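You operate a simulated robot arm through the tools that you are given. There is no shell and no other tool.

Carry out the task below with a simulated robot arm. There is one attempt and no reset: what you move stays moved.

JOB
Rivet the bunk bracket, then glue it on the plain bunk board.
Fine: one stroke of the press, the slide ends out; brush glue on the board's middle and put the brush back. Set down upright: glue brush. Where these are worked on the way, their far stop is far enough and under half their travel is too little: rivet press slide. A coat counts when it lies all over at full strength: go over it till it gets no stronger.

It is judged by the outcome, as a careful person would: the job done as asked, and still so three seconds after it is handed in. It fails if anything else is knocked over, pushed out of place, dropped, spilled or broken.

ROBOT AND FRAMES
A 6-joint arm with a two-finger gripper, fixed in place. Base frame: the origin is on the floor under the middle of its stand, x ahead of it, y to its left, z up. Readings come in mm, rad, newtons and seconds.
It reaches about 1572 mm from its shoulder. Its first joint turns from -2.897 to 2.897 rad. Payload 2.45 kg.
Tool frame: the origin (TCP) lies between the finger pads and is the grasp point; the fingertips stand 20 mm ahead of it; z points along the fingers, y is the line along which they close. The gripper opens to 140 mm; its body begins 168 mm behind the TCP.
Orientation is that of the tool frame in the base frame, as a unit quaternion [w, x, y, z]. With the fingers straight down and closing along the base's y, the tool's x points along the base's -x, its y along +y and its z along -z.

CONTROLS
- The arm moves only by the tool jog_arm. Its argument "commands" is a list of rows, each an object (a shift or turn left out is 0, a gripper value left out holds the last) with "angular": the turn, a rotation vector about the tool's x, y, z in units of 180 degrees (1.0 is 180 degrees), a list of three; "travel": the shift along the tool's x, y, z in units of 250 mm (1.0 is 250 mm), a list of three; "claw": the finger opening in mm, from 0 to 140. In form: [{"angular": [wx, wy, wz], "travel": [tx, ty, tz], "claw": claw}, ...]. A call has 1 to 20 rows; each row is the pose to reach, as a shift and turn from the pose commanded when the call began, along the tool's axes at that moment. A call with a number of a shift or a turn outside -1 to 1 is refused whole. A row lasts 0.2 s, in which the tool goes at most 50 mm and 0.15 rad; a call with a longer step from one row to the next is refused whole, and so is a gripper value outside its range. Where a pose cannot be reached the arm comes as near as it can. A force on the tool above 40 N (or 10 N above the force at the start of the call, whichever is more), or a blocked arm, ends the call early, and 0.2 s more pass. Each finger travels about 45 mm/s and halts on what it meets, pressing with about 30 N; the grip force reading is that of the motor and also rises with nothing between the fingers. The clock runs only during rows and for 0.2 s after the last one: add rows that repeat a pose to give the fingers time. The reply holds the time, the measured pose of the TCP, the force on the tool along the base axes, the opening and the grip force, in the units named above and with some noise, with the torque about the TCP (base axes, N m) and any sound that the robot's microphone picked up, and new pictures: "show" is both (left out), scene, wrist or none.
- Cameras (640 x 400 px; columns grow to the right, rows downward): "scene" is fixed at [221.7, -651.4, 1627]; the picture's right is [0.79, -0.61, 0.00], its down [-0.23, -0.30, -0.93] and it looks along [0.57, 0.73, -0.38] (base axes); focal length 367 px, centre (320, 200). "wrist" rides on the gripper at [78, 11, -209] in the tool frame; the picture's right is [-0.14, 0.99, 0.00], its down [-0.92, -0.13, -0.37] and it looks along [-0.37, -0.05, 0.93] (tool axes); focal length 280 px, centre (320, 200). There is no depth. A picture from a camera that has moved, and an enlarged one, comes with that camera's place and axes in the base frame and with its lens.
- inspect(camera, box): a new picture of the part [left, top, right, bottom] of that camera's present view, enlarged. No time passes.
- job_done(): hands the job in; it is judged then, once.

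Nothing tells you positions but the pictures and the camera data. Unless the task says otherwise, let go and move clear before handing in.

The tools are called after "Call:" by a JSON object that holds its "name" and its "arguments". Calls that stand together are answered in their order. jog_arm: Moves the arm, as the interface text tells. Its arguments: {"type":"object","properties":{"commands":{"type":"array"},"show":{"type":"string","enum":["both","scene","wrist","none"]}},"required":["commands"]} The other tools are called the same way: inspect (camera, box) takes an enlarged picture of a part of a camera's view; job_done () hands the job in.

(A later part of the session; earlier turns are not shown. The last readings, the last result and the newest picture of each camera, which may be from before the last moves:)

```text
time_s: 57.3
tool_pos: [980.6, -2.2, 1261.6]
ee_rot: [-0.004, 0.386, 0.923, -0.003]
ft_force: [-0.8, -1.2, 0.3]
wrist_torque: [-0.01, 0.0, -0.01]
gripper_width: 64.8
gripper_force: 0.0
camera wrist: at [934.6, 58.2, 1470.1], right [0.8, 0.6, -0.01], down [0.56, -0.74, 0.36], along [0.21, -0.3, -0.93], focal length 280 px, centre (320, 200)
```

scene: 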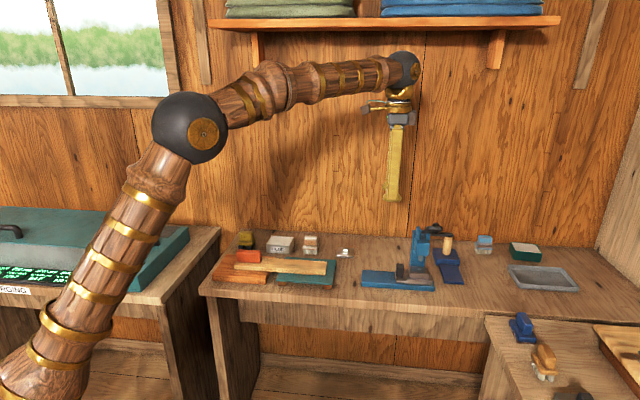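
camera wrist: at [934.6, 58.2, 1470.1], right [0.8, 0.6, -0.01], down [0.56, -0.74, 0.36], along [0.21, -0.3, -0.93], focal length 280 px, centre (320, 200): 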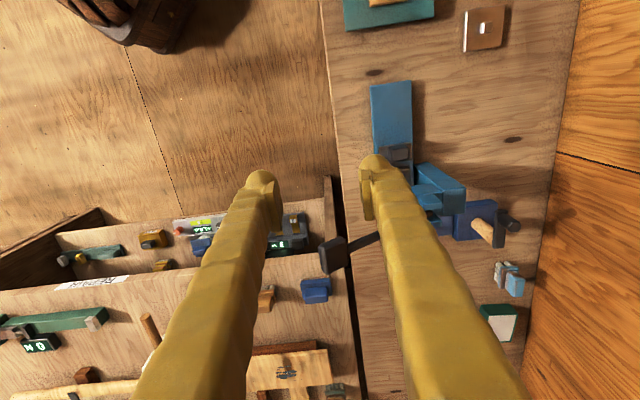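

Call:
{"name": "jog_arm", "arguments": {"commands": [{"travel": [0, 0.085, 0.135], "angular": [0, -0.0238, 0]}, {"travel": [0, 0.17, 0.27], "angular": [0, -0.0476, 0]}, {"travel": [0, 0.255, 0.405], "angular": [0, -0.0714, 0]}, {"travel": [0, 0.34, 0.54], "angular": [0, -0.0952, 0]}, {"travel": [0, 0.425, 0.675], "angular": [0, -0.119, 0]}, {"travel": [0, 0.51, 0.81], "angular": [0, -0.1428, 0]}, {"travel": [-0.004, 0.595, 0.95], "angular": [0, -0.1667, 0]}, {"travel": [-0.004, 0.595, 0.95], "angular": [0, -0.1667, 0]}]}}

```text
time_s: 59.1
tool_pos: [1084.2, 101.2, 1021.9]
ee_rot: [0.236, 0.371, 0.892, -0.102]
ft_force: [0.8, -0.7, -0.2]
wrist_torque: [0.04, -0.01, 0.0]
gripper_width: 65.2
gripper_force: 0.1
camera wrist: at [972.7, 230.0, 1164.5], right [0.79, 0.61, 0.06], down [0.35, -0.52, 0.78], along [0.51, -0.59, -0.63], focal length 280 px, centre (320, 200)
```

scene: 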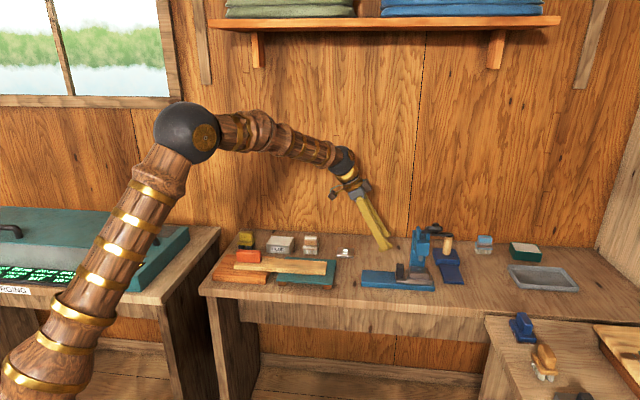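
wrist: 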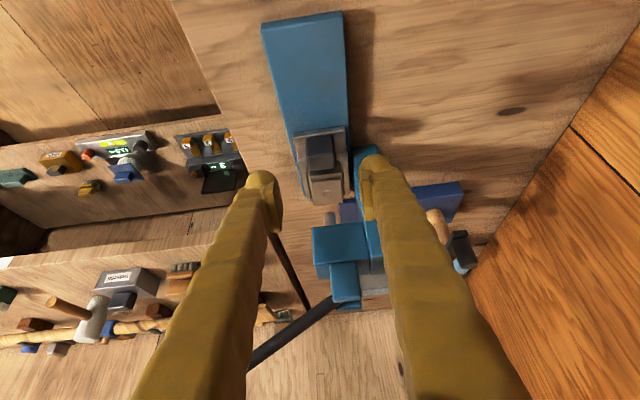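

Call:
{"name": "jog_arm", "arguments": {"commands": [{"travel": [-0.001, 0.004, 0.13], "claw": 65}, {"travel": [-0.002, 0.008, 0.27], "claw": 65}, {"travel": [-0.003, 0.008, 0.41], "claw": 65}, {"travel": [-0.004, 0.008, 0.5], "claw": 65}, {"travel": [-0.004, 0.008, 0.535], "claw": 65}, {"travel": [-0.004, 0.008, 0.535], "claw": 65}], "show": "wrist"}}

Call:
{"name": "jog_arm", "arguments": {"commands": [{"claw": 25}, {"claw": 25}, {"claw": 25}, {"claw": 25}], "show": "wrist"}}

```text
time_s: 60.5
tool_pos: [1133.0, 55.2, 908.1]
ee_rot: [0.235, 0.371, 0.893, -0.101]
ft_force: [0.0, 0.2, -0.5]
wrist_torque: [-0.01, 0.0, 0.04]
gripper_width: 64.9
gripper_force: 0.1
camera wrist: at [1021.1, 182.3, 1049.6], right [0.79, 0.61, 0.06], down [0.35, -0.52, 0.78], along [0.51, -0.59, -0.63], focal length 280 px, centre (320, 200)
```

wrist: 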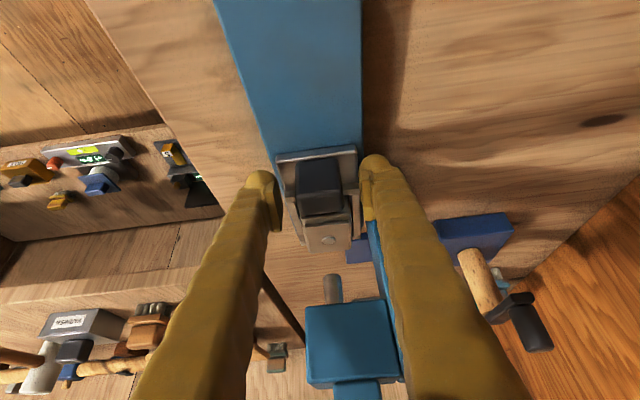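

```text
time_s: 61.5
tool_pos: [1133.1, 54.0, 908.3]
ee_rot: [0.235, 0.37, 0.893, -0.101]
ft_force: [5.3, 5.0, -2.1]
wrist_torque: [0.06, -0.12, 0.07]
gripper_width: 34.7
gripper_force: 45.2
camera wrist: at [1021.1, 182.6, 1049.7], right [0.79, 0.61, 0.06], down [0.35, -0.52, 0.78], along [0.51, -0.59, -0.63], focal length 280 px, centre (320, 200)
```

wrist: 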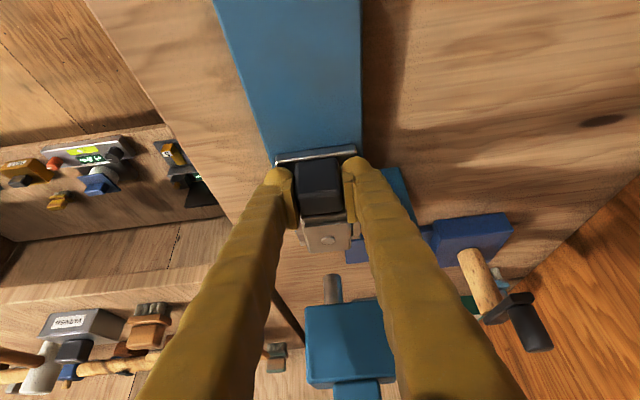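

Gripped cleanly. Now pulling the slide back out (−u) about 110 mm to its outer stop.

Call:
{"name": "jog_arm", "arguments": {"commands": [{"travel": [0.0173, 0, -0.01], "claw": 25}, {"travel": [0.0346, 0, -0.02], "claw": 25}, {"travel": [0.0693, 0, -0.04], "claw": 25}, {"travel": [0.1039, 0, -0.06], "claw": 25}, {"travel": [0.1386, 0, -0.08], "claw": 25}, {"travel": [0.1732, 0, -0.1], "claw": 25}, {"travel": [0.2078, 0, -0.12], "claw": 25}, {"travel": [0.2425, 0, -0.14], "claw": 25}, {"travel": [0.2771, 0, -0.16], "claw": 25}, {"travel": [0.3118, 0, -0.18], "claw": 25}, {"travel": [0.3464, 0, -0.2], "claw": 25}], "show": "none"}}

Call:
{"name": "jog_arm", "arguments": {"commands": [{"travel": [0.0173, 0, -0.01], "claw": 25}, {"travel": [0.0346, 0, -0.02], "claw": 25}, {"travel": [0.0433, 0, -0.025], "claw": 25}, {"travel": [0.052, 0, -0.03], "claw": 25}]}}

```text
time_s: 63.9
tool_pos: [1063.2, 125.1, 907.4]
ee_rot: [0.236, 0.37, 0.893, -0.101]
ft_force: [22.4, 21.1, -7.6]
wrist_torque: [0.22, -0.18, 0.17]
gripper_width: 34.9
gripper_force: 45.2
```

```text
time_s: 64.8
tool_pos: [1053.8, 133.5, 907.5]
ee_rot: [0.237, 0.371, 0.892, -0.1]
ft_force: [13.1, -3.3, -7.3]
wrist_torque: [-0.01, -0.23, 0.06]
gripper_width: 34.9
gripper_force: 45.2
stopped in row 4: the force on the tool passed its limit at 46 N (the readings are from after the stop); the commanded pose is now the measured one
camera wrist: at [942.2, 261.1, 1049.5], right [0.79, 0.61, 0.06], down [0.35, -0.52, 0.78], along [0.51, -0.59, -0.63], focal length 280 px, centre (320, 200)
```

scene: 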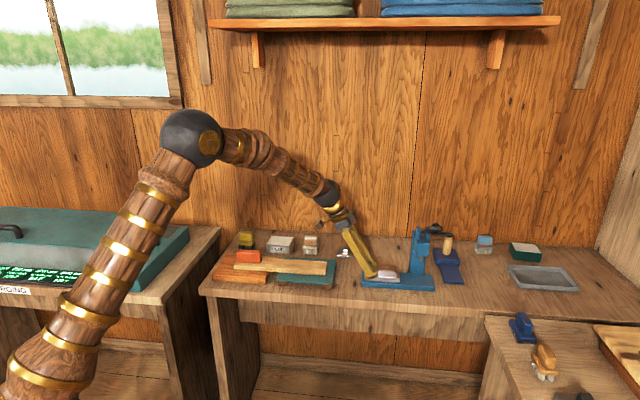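
wrist: 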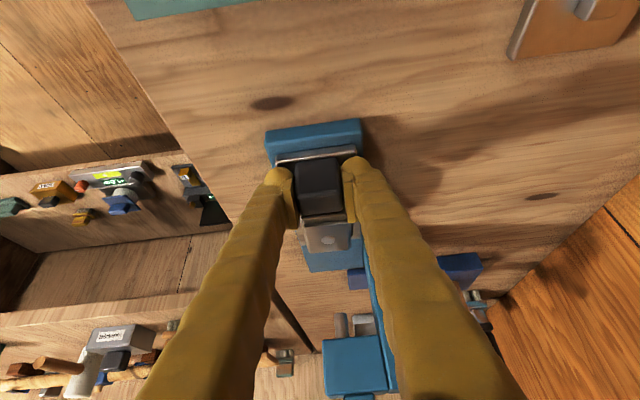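

The slide is back out against its outer stop with the riveted bracket. I'll release it, back off, and go look closely at the plank and boards from above.

Call:
{"name": "jog_arm", "arguments": {"commands": [{"claw": 70}, {"claw": 70}, {"claw": 70}, {"travel": [0, 0, -0.15], "claw": 70}, {"travel": [0, 0, -0.3], "claw": 70}, {"travel": [0, 0, -0.45], "claw": 70}], "show": "none"}}

Call:
{"name": "inspect", "arguments": {"camera": "scene", "box": [355, 220, 475, 300]}}

```text
time_s: 66.2
tool_pos: [1016.7, 172.0, 1007.1]
ee_rot: [0.237, 0.371, 0.892, -0.102]
ft_force: [0.2, 0.4, 0.1]
wrist_torque: [-0.04, -0.05, -0.02]
gripper_width: 70.0
gripper_force: 0.1
```

```text
5.00 times, centred on (415, 260) of scene
camera zoom: at [221.7, -651.4, 1627.0], right [0.79, -0.61, 0.0], down [-0.23, -0.3, -0.93], along [0.57, 0.73, -0.38], focal length 1834 px, centre (-155, -100)
```

zoom: 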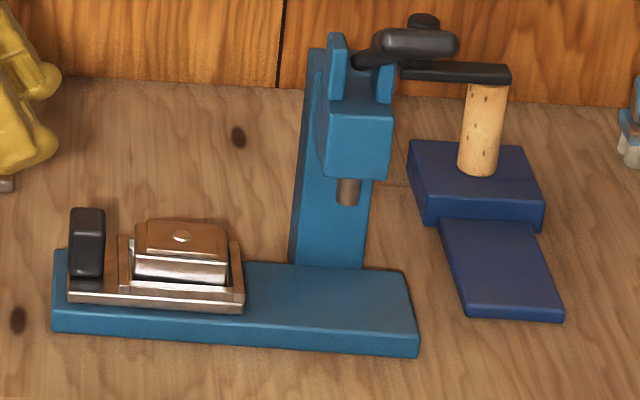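

Call:
{"name": "jog_arm", "arguments": {"commands": [{"travel": [0.066, 0.001, -0.148], "angular": [0, 0.0278, 0]}, {"travel": [0.132, 0.002, -0.296], "angular": [0, 0.0556, 0]}, {"travel": [0.198, 0.003, -0.445], "angular": [0, 0.0833, 0]}, {"travel": [0.264, 0.004, -0.593], "angular": [0, 0.1111, 0]}, {"travel": [0.33, 0.005, -0.741], "angular": [0, 0.1389, 0]}, {"travel": [0.396, 0.006, -0.889], "angular": [0, 0.1667, 0], "claw": 140}, {"travel": [0.396, 0.006, -0.889], "angular": [0, 0.1667, 0], "claw": 140}], "show": "wrist"}}

Call:
{"name": "jog_arm", "arguments": {"commands": [{"travel": [0.18, 0, 0]}, {"travel": [0.36, 0, 0]}, {"travel": [0.54, 0, 0]}, {"travel": [0.7, 0, 0]}, {"travel": [0.7, 0, 0]}], "show": "wrist"}}

```text
time_s: 67.8
tool_pos: [877.6, 315.1, 1149.3]
ee_rot: [-0.003, 0.384, 0.923, -0.001]
ft_force: [0.8, -0.6, 1.3]
wrist_torque: [0.0, 0.01, 0.0]
gripper_width: 122.4
gripper_force: 0.0
camera wrist: at [832.2, 376.2, 1357.7], right [0.8, 0.6, -0.01], down [0.56, -0.74, 0.36], along [0.21, -0.3, -0.93], focal length 280 px, centre (320, 200)
```

wrist: 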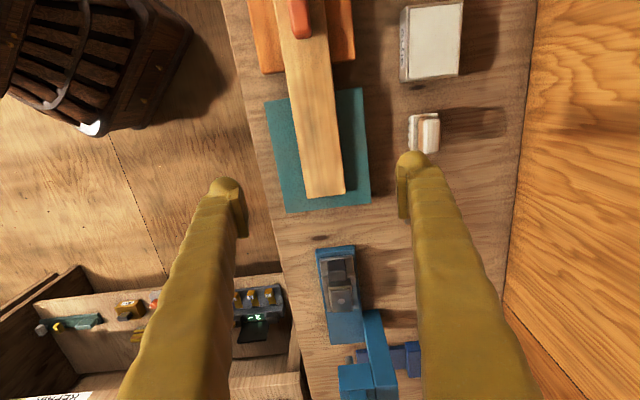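

```text
time_s: 69.0
tool_pos: [754.0, 439.2, 1149.5]
ee_rot: [-0.002, 0.384, 0.923, -0.002]
ft_force: [0.3, 0.2, 0.7]
wrist_torque: [-0.02, 0.02, 0.0]
gripper_width: 140.0
gripper_force: 0.0
camera wrist: at [708.7, 500.8, 1358.6], right [0.8, 0.6, -0.01], down [0.56, -0.74, 0.37], along [0.22, -0.3, -0.93], focal length 280 px, centre (320, 200)
```

wrist: 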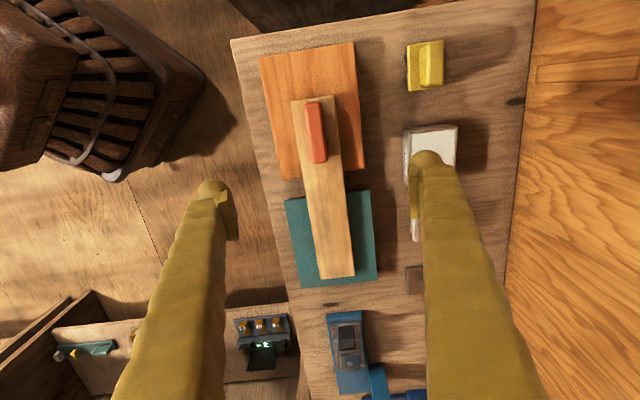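

Call:
{"name": "inspect", "arguments": {"camera": "wrist", "box": [230, 30, 400, 180]}}

Call:
{"name": "inspect", "arguments": {"camera": "wrist", "box": [250, 160, 410, 300]}}

Call:
{"name": "inspect", "arguments": {"camera": "wrist", "box": [0, 0, 240, 200]}}

```text
2.67 times, centred on (315, 105) of wrist
camera zoom: at [708.7, 500.8, 1358.6], right [0.8, 0.6, -0.01], down [0.56, -0.74, 0.37], along [0.22, -0.3, -0.93], focal length 748 px, centre (333, 453)
```

zoom: 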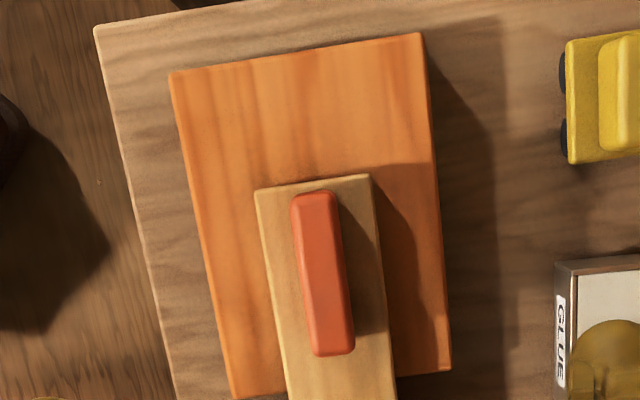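

```text
2.86 times, centred on (330, 230) of wrist
camera zoom: at [708.7, 500.8, 1358.6], right [0.8, 0.6, -0.01], down [0.56, -0.74, 0.37], along [0.22, -0.3, -0.93], focal length 801 px, centre (291, 114)
```

zoom: 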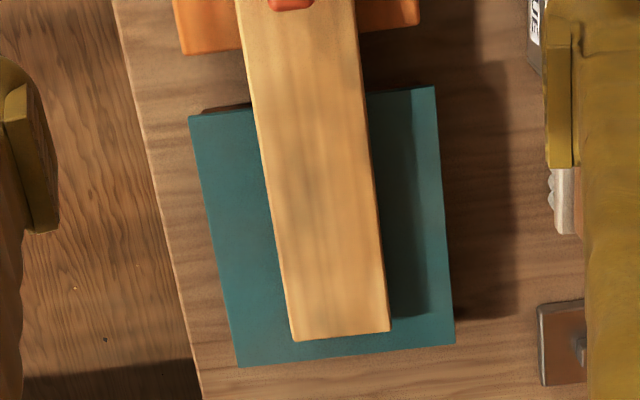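

```text
2.00 times, centred on (120, 100) of wrist
camera zoom: at [708.7, 500.8, 1358.6], right [0.8, 0.6, -0.01], down [0.56, -0.74, 0.37], along [0.22, -0.3, -0.93], focal length 561 px, centre (720, 400)
```

zoom: 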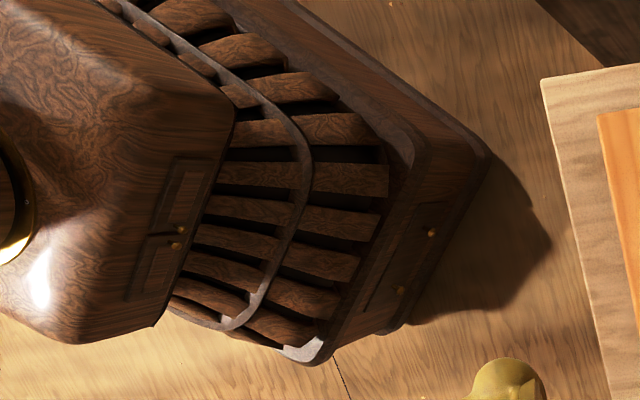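

From above, the orange slab is a bare slab of wood, the teal one is a different kind of board on feet with the same footprint, and the plank with the red block lies over both middles. I take the orange slab as the plain bunk board; the plank must come off its middle, so I'll approach to lift plank and block together at their gap and shift them along onto the teal board.

Call:
{"name": "jog_arm", "arguments": {"commands": [{"travel": [-0.062, -0.001, 0.152]}, {"travel": [-0.124, -0.002, 0.303]}, {"travel": [-0.186, -0.003, 0.455]}, {"travel": [-0.248, -0.004, 0.606]}, {"travel": [-0.31, -0.005, 0.758]}, {"travel": [-0.31, -0.005, 0.758]}]}}

Call:
{"name": "inspect", "arguments": {"camera": "wrist", "box": [230, 60, 410, 260]}}

Call:
{"name": "inspect", "arguments": {"camera": "scene", "box": [205, 215, 345, 305]}}

```text
time_s: 70.3
tool_pos: [808.3, 383.4, 960.3]
ee_rot: [-0.003, 0.385, 0.923, -0.002]
ft_force: [0.3, -0.5, 0.3]
wrist_torque: [0.02, 0.03, 0.01]
gripper_width: 139.8
gripper_force: 0.0
camera wrist: at [762.7, 444.6, 1169.1], right [0.8, 0.6, -0.01], down [0.56, -0.74, 0.37], along [0.22, -0.3, -0.93], focal length 280 px, centre (320, 200)
```

scene: 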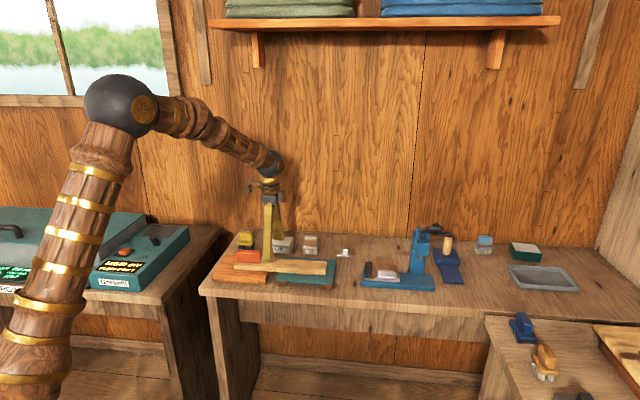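
wrist: 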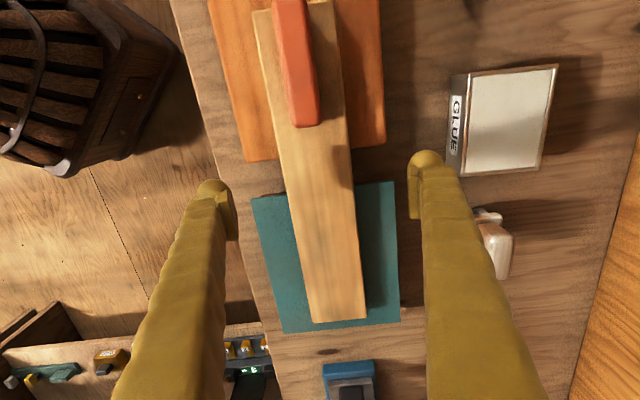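

```text
2.00 times, centred on (320, 160) of wrist
camera zoom: at [762.7, 444.6, 1169.1], right [0.8, 0.6, -0.01], down [0.56, -0.74, 0.37], along [0.22, -0.3, -0.93], focal length 561 px, centre (320, 280)
```

zoom: 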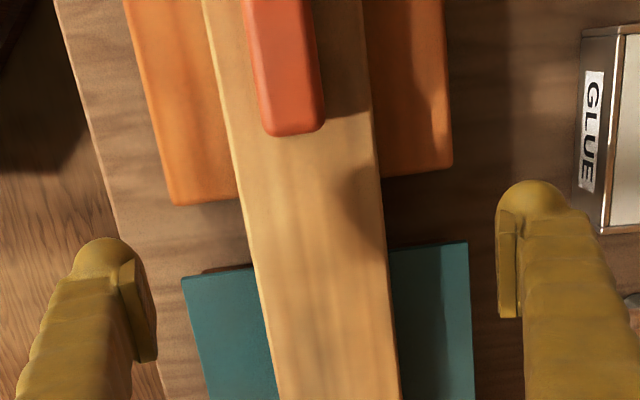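

```text
4.44 times, centred on (275, 260) of scene
camera zoom: at [221.7, -651.4, 1627.0], right [0.79, -0.61, 0.0], down [-0.23, -0.3, -0.93], along [0.57, 0.73, -0.38], focal length 1630 px, centre (520, -67)
```

zoom: 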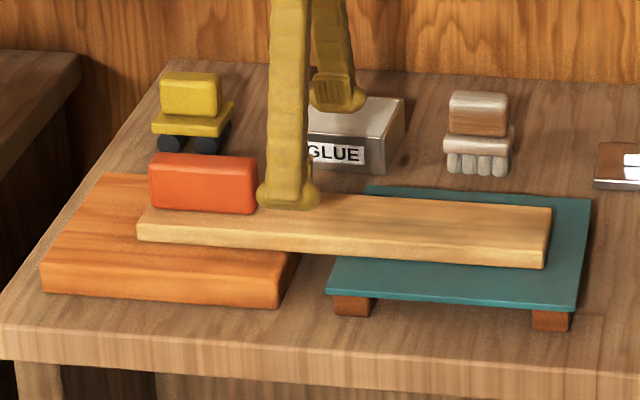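

Call:
{"name": "jog_arm", "arguments": {"commands": [{"travel": [0, 0, 0.1], "claw": 110}, {"travel": [0, 0, 0.2], "claw": 100}, {"travel": [0, 0, 0.26], "claw": 100}, {"travel": [0, 0, 0.277], "claw": 100}, {"travel": [0, 0, 0.277], "claw": 100}], "show": "wrist"}}

Call:
{"name": "inspect", "arguments": {"camera": "scene", "box": [230, 235, 310, 290]}}

```text
time_s: 71.4
tool_pos: [807.9, 382.7, 895.8]
ee_rot: [-0.002, 0.385, 0.923, 0.0]
ft_force: [1.0, -0.9, 2.8]
wrist_torque: [-0.09, 0.14, 0.18]
gripper_width: 99.5
gripper_force: 0.1
stopped in row 5: the force on the tool passed its limit at 45 N (the readings are from after the stop); the commanded pose is now the measured one
camera wrist: at [761.8, 444.1, 1103.8], right [0.8, 0.6, 0.0], down [0.56, -0.74, 0.37], along [0.22, -0.29, -0.93], focal length 280 px, centre (320, 200)
```

wrist: 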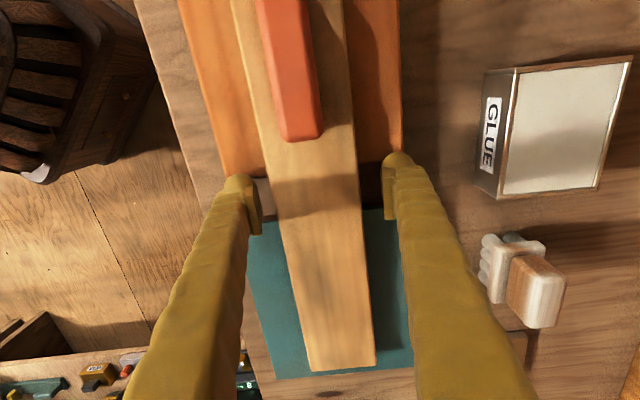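

```text
7.27 times, centred on (270, 262) of scene
camera zoom: at [221.7, -651.4, 1627.0], right [0.79, -0.61, 0.0], down [-0.23, -0.3, -0.93], along [0.57, 0.73, -0.38], focal length 2667 px, centre (684, -254)
```

zoom: 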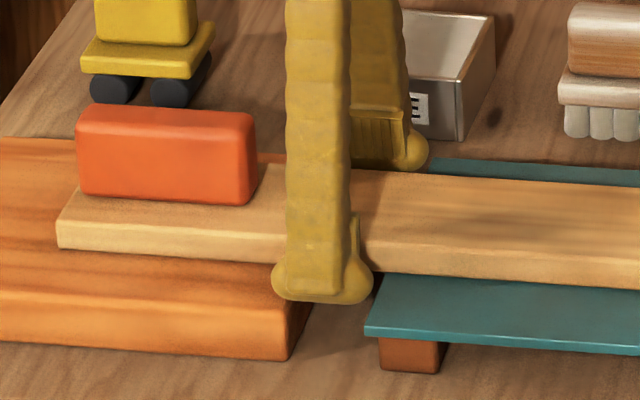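

Call:
{"name": "jog_arm", "arguments": {"commands": [{"travel": [0, 0, -0.008], "claw": 100}, {"travel": [0, 0, -0.008], "claw": 60}, {"travel": [0, 0, -0.008], "claw": 60}, {"travel": [0, 0, -0.008], "claw": 60}, {"travel": [0, 0, -0.008], "claw": 60}], "show": "wrist"}}

Call:
{"name": "inspect", "arguments": {"camera": "scene", "box": [230, 235, 310, 290]}}

```text
time_s: 72.6
tool_pos: [808.0, 383.7, 897.3]
ee_rot: [-0.001, 0.385, 0.923, -0.001]
ft_force: [-0.7, -10.0, 17.4]
wrist_torque: [-0.3, 0.31, 0.3]
gripper_width: 69.4
gripper_force: 29.8
camera wrist: at [762.0, 443.8, 1106.0], right [0.8, 0.6, 0.0], down [0.56, -0.74, 0.37], along [0.22, -0.29, -0.93], focal length 280 px, centre (320, 200)
```

wrist: 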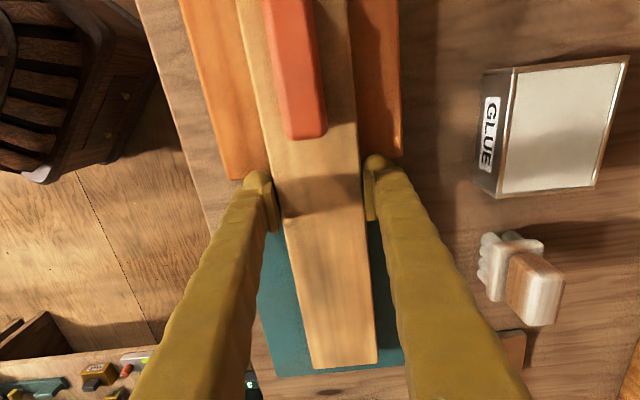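

```text
7.27 times, centred on (270, 262) of scene
camera zoom: at [221.7, -651.4, 1627.0], right [0.79, -0.61, 0.0], down [-0.23, -0.3, -0.93], along [0.57, 0.73, -0.38], focal length 2667 px, centre (684, -254)
```

zoom: 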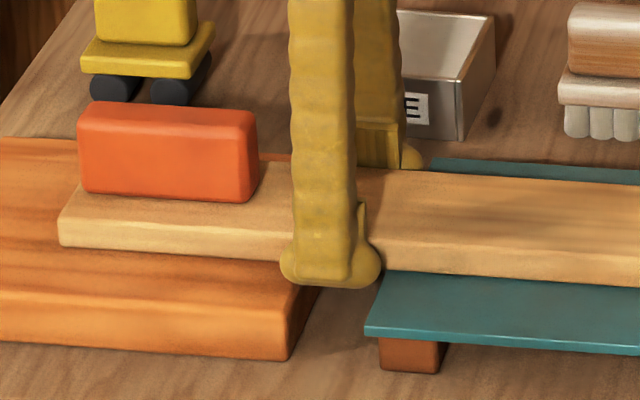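

I have the plank at its sides (69 mm). I'll lift it only a few millimetres and check the weight balance and whether the red block rides along.

Call:
{"name": "jog_arm", "arguments": {"commands": [{"travel": [0, 0, -0.008], "claw": 60}, {"travel": [0, 0, -0.016], "claw": 60}, {"travel": [0, 0, -0.024], "claw": 60}, {"travel": [0, 0, -0.024], "claw": 60}], "show": "none"}}

Call:
{"name": "inspect", "arguments": {"camera": "scene", "box": [220, 230, 345, 300]}}

```text
time_s: 73.6
tool_pos: [808.7, 384.0, 901.9]
ee_rot: [-0.003, 0.385, 0.923, 0.0]
ft_force: [-0.2, 0.8, -2.7]
wrist_torque: [-0.01, 0.04, 0.0]
gripper_width: 69.0
gripper_force: 30.2
```

```text
5.12 times, centred on (282, 265) of scene
camera zoom: at [221.7, -651.4, 1627.0], right [0.79, -0.61, 0.0], down [-0.23, -0.3, -0.93], along [0.57, 0.73, -0.38], focal length 1878 px, centre (512, -133)
```

zoom: 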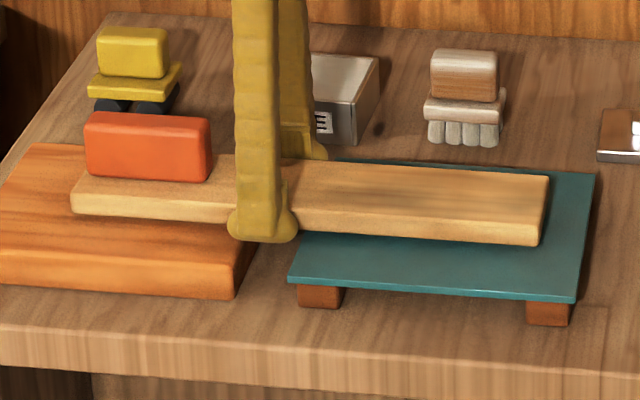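

The load is light (≈0.28 kg) and balanced, and the block rides level. I'll raise it a bit more and shift it slowly to the right so it rests on the teal board only.

Call:
{"name": "jog_arm", "arguments": {"commands": [{"travel": [0, 0, -0.012], "claw": 60}, {"travel": [0, 0, -0.03], "claw": 60}, {"travel": [0, 0, -0.044], "claw": 60}, {"travel": [-0.01, 0, -0.044], "claw": 60}, {"travel": [-0.03, 0, -0.044], "claw": 60}, {"travel": [-0.06, 0, -0.044], "claw": 60}, {"travel": [-0.1, 0, -0.044], "claw": 60}, {"travel": [-0.14, 0, -0.044], "claw": 60}, {"travel": [-0.18, 0, -0.044], "claw": 60}, {"travel": [-0.22, 0, -0.044], "claw": 60}, {"travel": [-0.26, 0, -0.044], "claw": 60}, {"travel": [-0.29, 0, -0.044], "claw": 60}, {"travel": [-0.31, 0, -0.044], "claw": 60}, {"travel": [-0.32, 0, -0.044], "claw": 60}, {"travel": [-0.32, 0, -0.044], "claw": 60}]}}

Call:
{"name": "inspect", "arguments": {"camera": "scene", "box": [205, 220, 375, 305]}}

```text
time_s: 75.5
tool_pos: [833.1, 355.9, 916.1]
ee_rot: [-0.001, 0.385, 0.923, 0.0]
ft_force: [1.0, -3.1, 9.4]
wrist_torque: [-0.28, 0.22, 0.07]
gripper_width: 61.1
gripper_force: 0.8
stopped in row 9: the force on the tool passed its limit at 41 N (the readings are from after the stop); the commanded pose is now the measured one
camera wrist: at [787.1, 418.3, 1124.1], right [0.8, 0.6, 0.0], down [0.56, -0.74, 0.37], along [0.22, -0.29, -0.93], focal length 280 px, centre (320, 200)
```

scene: 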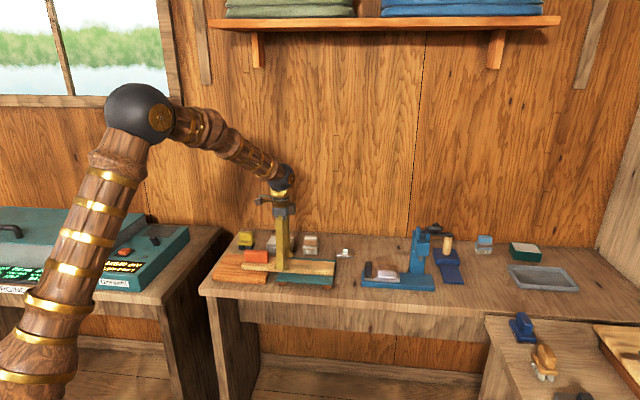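
wrist: 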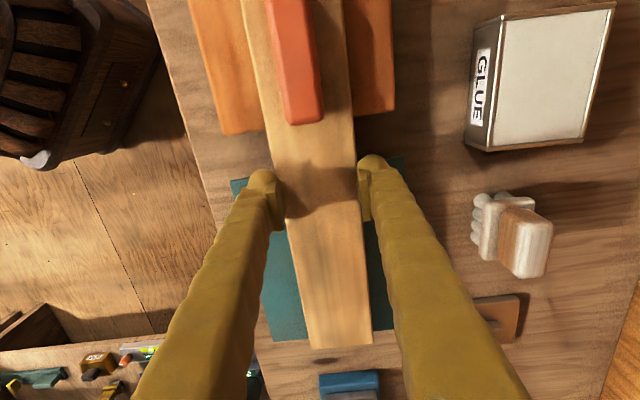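

```text
3.76 times, centred on (290, 262) of scene
camera zoom: at [221.7, -651.4, 1627.0], right [0.79, -0.61, 0.0], down [-0.23, -0.3, -0.93], along [0.57, 0.73, -0.38], focal length 1381 px, centre (433, -35)
```

zoom: 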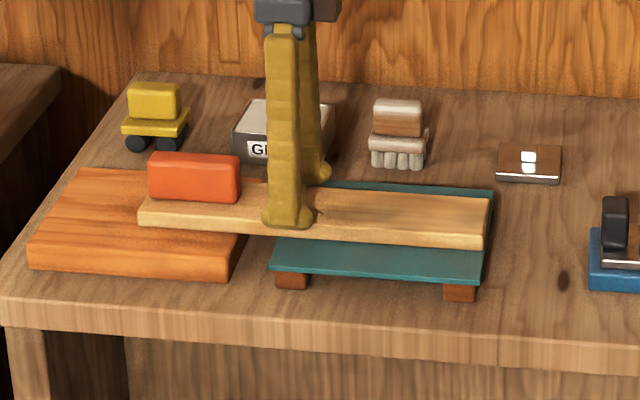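

The fingers appear to have slipped up off the plank after ~35 mm. I'll inspect closely before doing anything else.

Call:
{"name": "inspect", "arguments": {"camera": "scene", "box": [235, 240, 305, 285]}}

Call:
{"name": "inspect", "arguments": {"camera": "scene", "box": [265, 250, 345, 295]}}

Call:
{"name": "inspect", "arguments": {"camera": "wrist", "box": [180, 0, 420, 200]}}

Call:
{"name": "inspect", "arguments": {"camera": "wrist", "box": [220, 130, 420, 360]}}

```text
8.89 times, centred on (270, 262) of scene
camera zoom: at [221.7, -651.4, 1627.0], right [0.79, -0.61, 0.0], down [-0.23, -0.3, -0.93], along [0.57, 0.73, -0.38], focal length 3260 px, centre (764, -356)
```

zoom: 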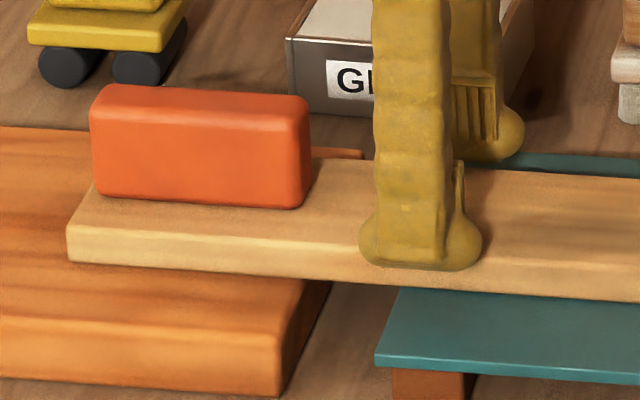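

```text
8.00 times, centred on (305, 272) of scene
camera zoom: at [221.7, -651.4, 1627.0], right [0.79, -0.61, 0.0], down [-0.23, -0.3, -0.93], along [0.57, 0.73, -0.38], focal length 2934 px, centre (440, -380)
```

zoom: 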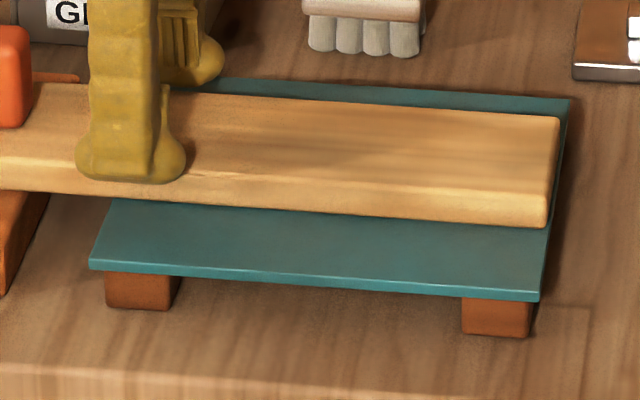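

```text
2.00 times, centred on (300, 100) of wrist
camera zoom: at [787.1, 418.3, 1124.1], right [0.8, 0.6, 0.0], down [0.56, -0.74, 0.37], along [0.22, -0.29, -0.93], focal length 561 px, centre (360, 400)
```

zoom: 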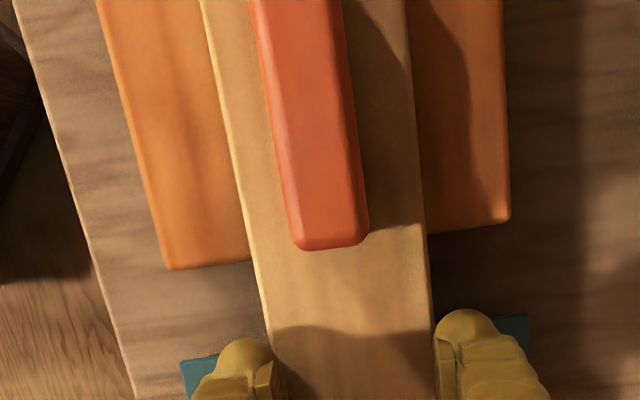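

```text
1.74 times, centred on (320, 245) of wrist
camera zoom: at [787.1, 418.3, 1124.1], right [0.8, 0.6, 0.0], down [0.56, -0.74, 0.37], along [0.22, -0.29, -0.93], focal length 488 px, centre (320, 122)
```

zoom: 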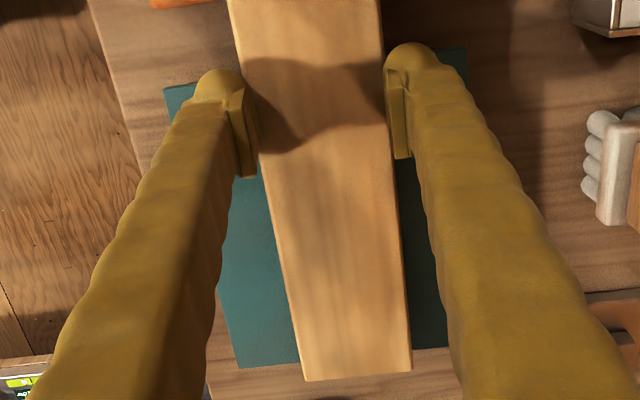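

Call:
{"name": "jog_arm", "arguments": {"commands": [{"travel": [0, 0, -0.012], "claw": 61}, {"travel": [0, 0, -0.012], "claw": 95}, {"travel": [0, 0, -0.012], "claw": 95}, {"travel": [0, 0, -0.012], "claw": 95}], "show": "wrist"}}

Call:
{"name": "inspect", "arguments": {"camera": "scene", "box": [205, 220, 375, 305]}}

Call:
{"name": "inspect", "arguments": {"camera": "scene", "box": [235, 240, 305, 285]}}

```text
time_s: 76.5
tool_pos: [834.3, 358.1, 916.7]
ee_rot: [-0.002, 0.385, 0.923, 0.001]
ft_force: [0.0, 0.3, 0.1]
wrist_torque: [-0.01, -0.01, -0.02]
gripper_width: 95.3
gripper_force: 0.0
camera wrist: at [787.5, 418.3, 1126.3], right [0.8, 0.6, 0.0], down [0.56, -0.74, 0.37], along [0.22, -0.29, -0.93], focal length 280 px, centre (320, 200)
```

wrist: 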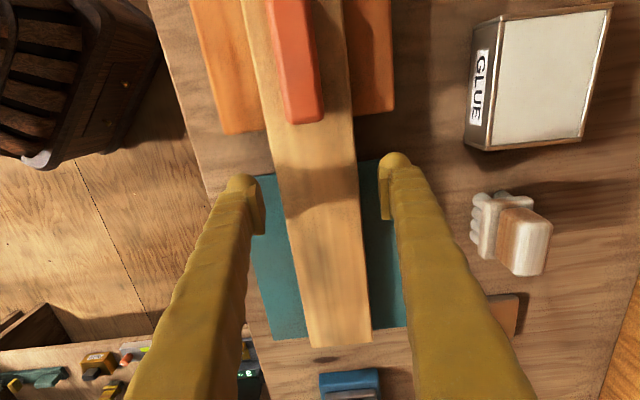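

```text
3.76 times, centred on (290, 262) of scene
camera zoom: at [221.7, -651.4, 1627.0], right [0.79, -0.61, 0.0], down [-0.23, -0.3, -0.93], along [0.57, 0.73, -0.38], focal length 1381 px, centre (433, -35)
```

zoom: 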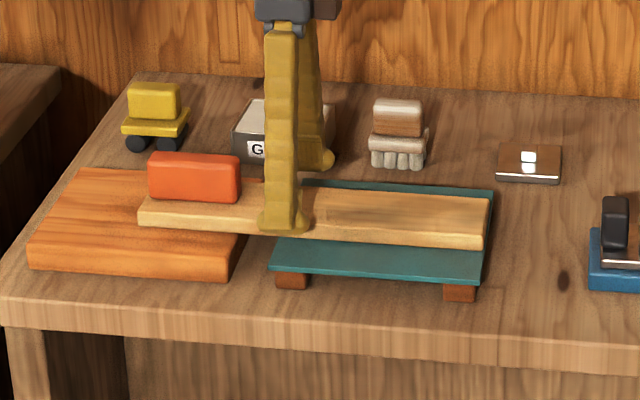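

```text
8.89 times, centred on (270, 262) of scene
camera zoom: at [221.7, -651.4, 1627.0], right [0.79, -0.61, 0.0], down [-0.23, -0.3, -0.93], along [0.57, 0.73, -0.38], focal length 3260 px, centre (764, -356)
```

zoom: 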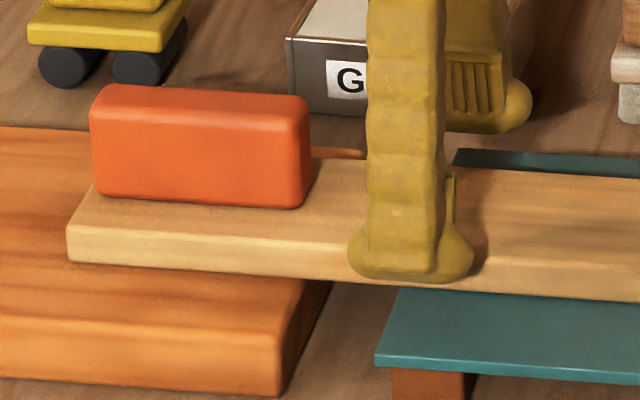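

Everything is undisturbed: the plank and block are simply resting 30 mm further right. I'll lower the fingers further for a deeper side grip and this time slide rather than carry it high.

Call:
{"name": "jog_arm", "arguments": {"commands": [{"travel": [0, 0, 0.04], "claw": 95}, {"travel": [0, 0, 0.07], "claw": 95}, {"travel": [0, 0, 0.08], "claw": 95}, {"travel": [0, 0, 0.086], "claw": 95}, {"travel": [0, 0, 0.092], "claw": 95}], "show": "none"}}

Call:
{"name": "inspect", "arguments": {"camera": "scene", "box": [265, 250, 325, 290]}}

```text
time_s: 77.7
tool_pos: [835.0, 357.1, 896.7]
ee_rot: [-0.001, 0.385, 0.923, 0.002]
ft_force: [-6.9, -4.5, 32.3]
wrist_torque: [-0.44, 0.41, 0.0]
gripper_width: 94.9
gripper_force: 0.0
```

```text
10.00 times, centred on (295, 270) of scene
camera zoom: at [221.7, -651.4, 1627.0], right [0.79, -0.61, 0.0], down [-0.23, -0.3, -0.93], along [0.57, 0.73, -0.38], focal length 3668 px, centre (570, -500)
```

zoom: 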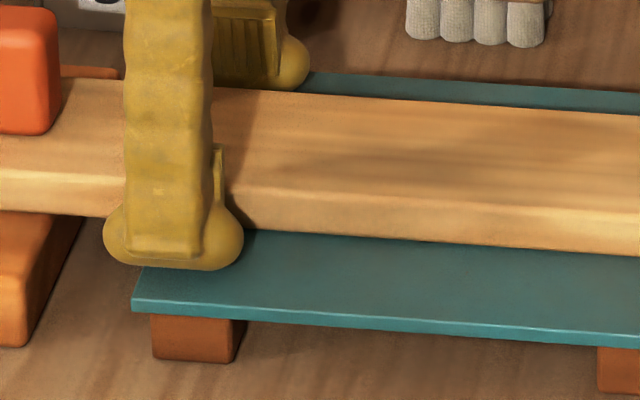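

Call:
{"name": "jog_arm", "arguments": {"commands": [{"travel": [0, 0, -0.008], "claw": 95}, {"travel": [0, 0, -0.016], "claw": 64}, {"travel": [0, 0, -0.016], "claw": 64}, {"travel": [0, 0, -0.016], "claw": 64}], "show": "none"}}

```text
time_s: 78.7
tool_pos: [834.2, 357.0, 897.7]
ee_rot: [-0.002, 0.385, 0.923, 0.0]
ft_force: [2.0, 5.8, 10.2]
wrist_torque: [0.29, -0.29, 0.06]
gripper_width: 69.6
gripper_force: 23.7
```

Call:
{"name": "jog_arm", "arguments": {"commands": [{"travel": [0, 0, -0.005], "claw": 64}, {"travel": [-0.015, 0, -0.005], "claw": 64}, {"travel": [-0.04, 0, -0.005], "claw": 64}, {"travel": [-0.07, 0, -0.005], "claw": 64}, {"travel": [-0.1, 0, -0.005], "claw": 64}, {"travel": [-0.13, 0, -0.005], "claw": 64}, {"travel": [-0.16, 0, -0.005], "claw": 64}, {"travel": [-0.18, 0, -0.005], "claw": 64}, {"travel": [-0.18, 0, -0.005], "claw": 64}], "show": "wrist"}}

Call:
{"name": "inspect", "arguments": {"camera": "scene", "box": [205, 220, 375, 305]}}

```text
time_s: 80.7
tool_pos: [865.0, 324.3, 899.7]
ee_rot: [-0.002, 0.385, 0.923, 0.0]
ft_force: [0.2, 0.1, 0.0]
wrist_torque: [-0.01, -0.02, 0.01]
gripper_width: 68.9
gripper_force: 29.9
camera wrist: at [818.8, 385.6, 1108.2], right [0.8, 0.6, 0.0], down [0.56, -0.74, 0.37], along [0.22, -0.29, -0.93], focal length 280 px, centre (320, 200)
```

wrist: 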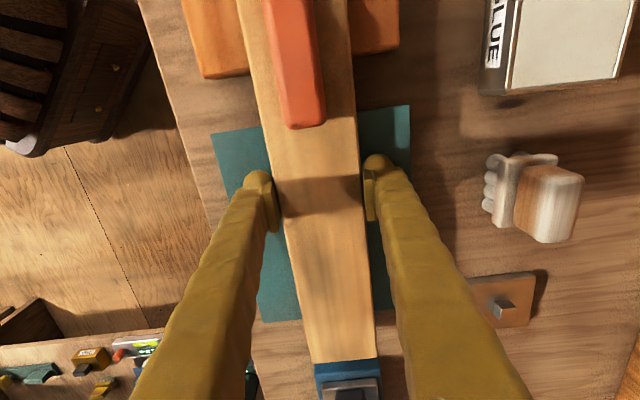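

```text
3.76 times, centred on (290, 262) of scene
camera zoom: at [221.7, -651.4, 1627.0], right [0.79, -0.61, 0.0], down [-0.23, -0.3, -0.93], along [0.57, 0.73, -0.38], focal length 1381 px, centre (433, -35)
```

zoom: 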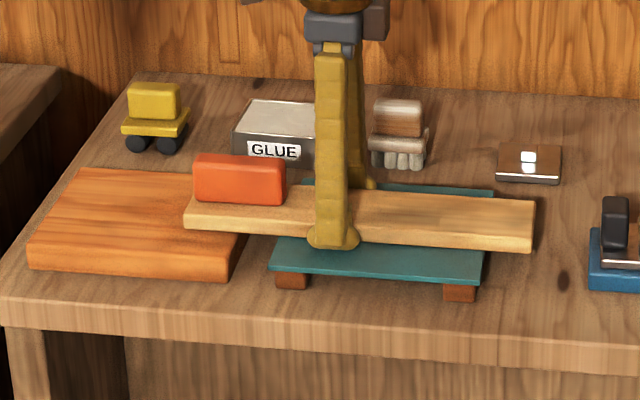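

Call:
{"name": "jog_arm", "arguments": {"commands": [{"travel": [-0.015, 0, 0], "claw": 64}, {"travel": [-0.04, 0, 0], "claw": 64}, {"travel": [-0.07, 0, 0], "claw": 64}, {"travel": [-0.1, 0, 0], "claw": 64}, {"travel": [-0.13, 0, 0], "claw": 64}, {"travel": [-0.16, 0, 0], "claw": 64}, {"travel": [-0.185, 0, 0], "claw": 64}, {"travel": [-0.205, 0, 0], "claw": 64}, {"travel": [-0.205, 0, 0], "claw": 64}], "show": "wrist"}}

Call:
{"name": "inspect", "arguments": {"camera": "scene", "box": [225, 230, 395, 300]}}

```text
time_s: 82.7
tool_pos: [902.1, 289.3, 899.4]
ee_rot: [-0.001, 0.385, 0.923, 0.0]
ft_force: [-0.5, -0.2, -0.2]
wrist_torque: [-0.01, -0.01, 0.02]
gripper_width: 68.9
gripper_force: 30.2
camera wrist: at [854.6, 349.8, 1108.4], right [0.8, 0.6, 0.0], down [0.56, -0.74, 0.37], along [0.22, -0.29, -0.93], focal length 280 px, centre (320, 200)
```

wrist: 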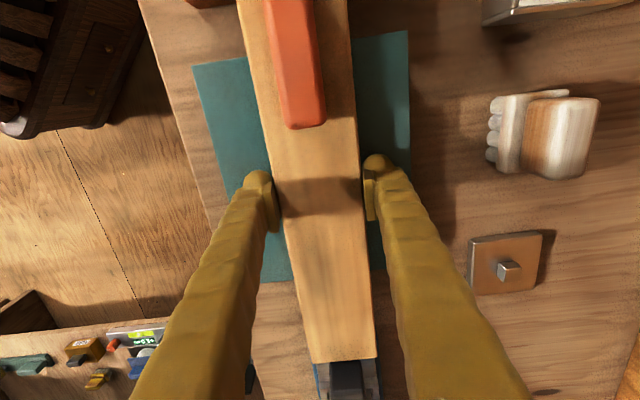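

```text
3.76 times, centred on (310, 265) of scene
camera zoom: at [221.7, -651.4, 1627.0], right [0.79, -0.61, 0.0], down [-0.23, -0.3, -0.93], along [0.57, 0.73, -0.38], focal length 1381 px, centre (358, -45)
```

zoom: 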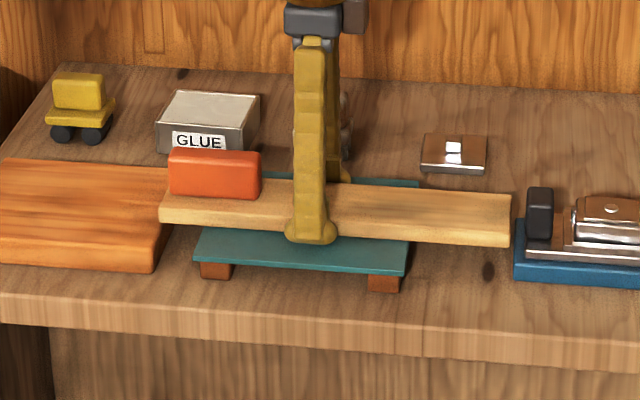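

Call:
{"name": "jog_arm", "arguments": {"commands": [{"claw": 95}, {"claw": 95}, {"claw": 95}, {"travel": [0, 0, -0.15], "claw": 95}, {"travel": [0, 0, -0.3], "claw": 95}, {"travel": [0, 0, -0.48], "claw": 95}, {"travel": [0, 0, -0.6], "claw": 95}], "show": "wrist"}}

Call:
{"name": "inspect", "arguments": {"camera": "scene", "box": [205, 230, 395, 300]}}

Call:
{"name": "inspect", "arguments": {"camera": "scene", "box": [210, 245, 290, 290]}}

```text
time_s: 84.3
tool_pos: [900.6, 288.2, 1049.6]
ee_rot: [-0.002, 0.385, 0.923, 0.0]
ft_force: [-0.7, -0.1, -0.3]
wrist_torque: [-0.02, -0.02, -0.01]
gripper_width: 95.3
gripper_force: 0.1
camera wrist: at [854.8, 349.4, 1257.8], right [0.8, 0.6, 0.0], down [0.56, -0.74, 0.37], along [0.22, -0.29, -0.93], focal length 280 px, centre (320, 200)
```

wrist: 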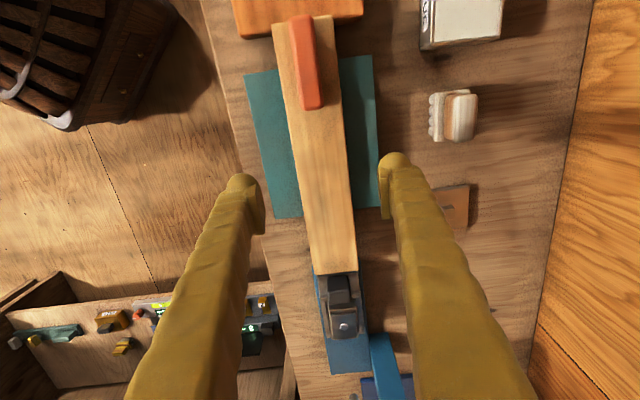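

```text
3.37 times, centred on (300, 265) of scene
camera zoom: at [221.7, -651.4, 1627.0], right [0.79, -0.61, 0.0], down [-0.23, -0.3, -0.93], along [0.57, 0.73, -0.38], focal length 1235 px, centre (387, -19)
```

zoom: 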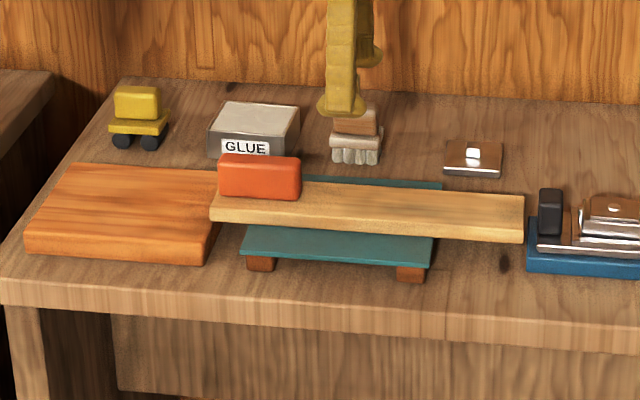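

```text
8.00 times, centred on (250, 268) of scene
camera zoom: at [221.7, -651.4, 1627.0], right [0.79, -0.61, 0.0], down [-0.23, -0.3, -0.93], along [0.57, 0.73, -0.38], focal length 2934 px, centre (880, -340)
```

zoom: 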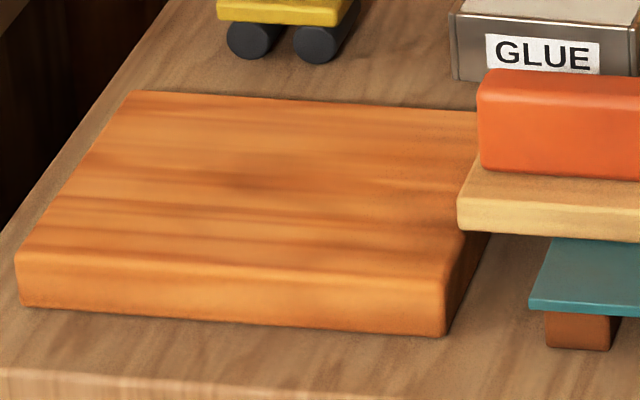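

The orange board's middle is now clear. I'll look from above at its surface for anything that marks the glue area.

Call:
{"name": "jog_arm", "arguments": {"commands": [{"travel": [0.19, 0, -0.04]}, {"travel": [0.38, 0, -0.08]}, {"travel": [0.57, 0, -0.12]}, {"travel": [0.76, 0, -0.16]}, {"travel": [0.95, 0, -0.2], "claw": 140}, {"travel": [0.95, 0, -0.2], "claw": 140}], "show": "wrist"}}

Call:
{"name": "inspect", "arguments": {"camera": "wrist", "box": [230, 90, 410, 230]}}

Call:
{"name": "inspect", "arguments": {"camera": "wrist", "box": [280, 200, 400, 360]}}

```text
time_s: 85.7
tool_pos: [733.5, 455.6, 1101.0]
ee_rot: [-0.001, 0.386, 0.923, 0.001]
ft_force: [-0.3, 0.0, 0.2]
wrist_torque: [0.01, -0.02, 0.01]
gripper_width: 140.1
gripper_force: 0.1
camera wrist: at [687.1, 517.5, 1308.6], right [0.8, 0.6, 0.0], down [0.56, -0.74, 0.37], along [0.22, -0.29, -0.93], focal length 280 px, centre (320, 200)
```

wrist: 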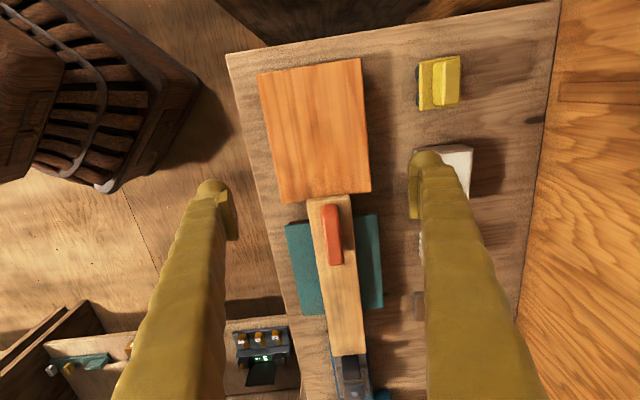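

```text
2.86 times, centred on (320, 160) of wrist
camera zoom: at [687.1, 517.5, 1308.6], right [0.8, 0.6, 0.0], down [0.56, -0.74, 0.37], along [0.22, -0.29, -0.93], focal length 801 px, centre (320, 314)
```

zoom: 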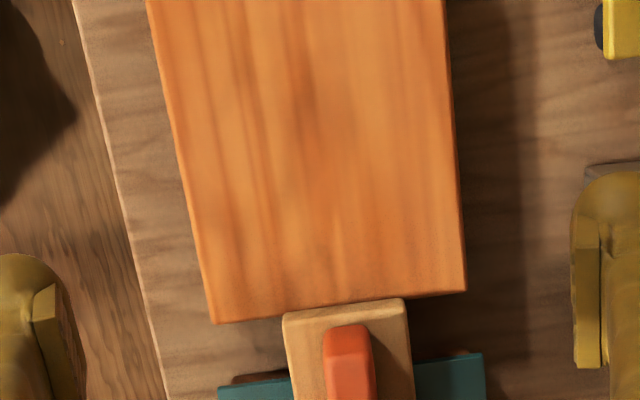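

```text
2.50 times, centred on (340, 280) of wrist
camera zoom: at [687.1, 517.5, 1308.6], right [0.8, 0.6, 0.0], down [0.56, -0.74, 0.37], along [0.22, -0.29, -0.93], focal length 701 px, centre (270, 0)
```

zoom: 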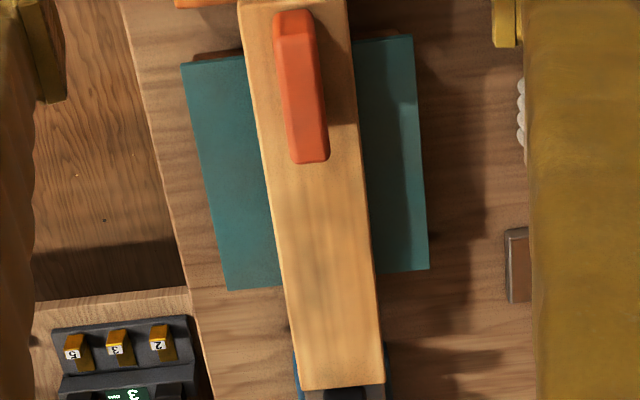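

The orange board is clear and unmarked. Next I'll go over the glue brush and tin to measure them closely.

Call:
{"name": "jog_arm", "arguments": {"commands": [{"travel": [-0.13, 0.11, 0.014]}, {"travel": [-0.27, 0.22, 0.028]}, {"travel": [-0.4, 0.33, 0.042]}, {"travel": [-0.53, 0.45, 0.056]}, {"travel": [-0.67, 0.56, 0.07]}, {"travel": [-0.814, 0.676, 0.084]}, {"travel": [-0.814, 0.676, 0.084]}]}}

Call:
{"name": "inspect", "arguments": {"camera": "wrist", "box": [230, 40, 410, 240]}}

```text
time_s: 87.3
tool_pos: [998.1, 433.0, 1077.7]
ee_rot: [-0.002, 0.386, 0.923, 0.0]
ft_force: [0.5, 0.2, 0.5]
wrist_torque: [-0.01, 0.01, -0.01]
gripper_width: 140.0
gripper_force: 0.1
camera wrist: at [951.2, 493.1, 1285.7], right [0.8, 0.6, 0.0], down [0.56, -0.74, 0.37], along [0.22, -0.29, -0.93], focal length 280 px, centre (320, 200)
```

scene: 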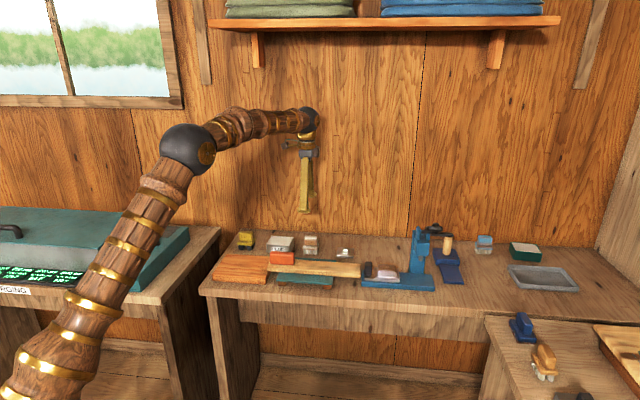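
wrist: 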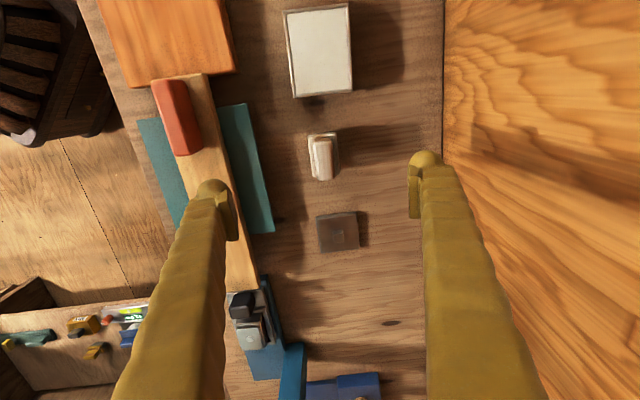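

```text
2.00 times, centred on (320, 140) of wrist
camera zoom: at [951.2, 493.1, 1285.7], right [0.8, 0.6, 0.0], down [0.56, -0.74, 0.37], along [0.22, -0.29, -0.93], focal length 561 px, centre (320, 320)
```

zoom: 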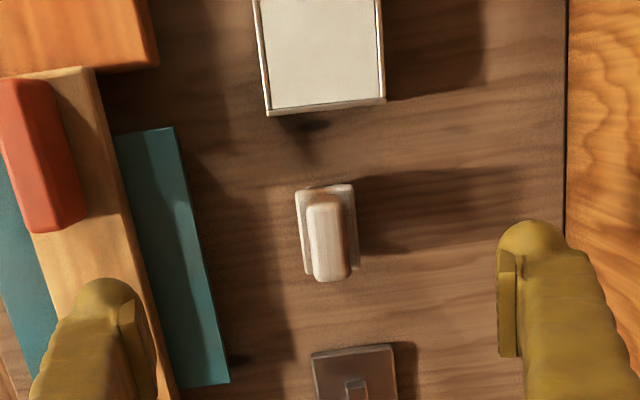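

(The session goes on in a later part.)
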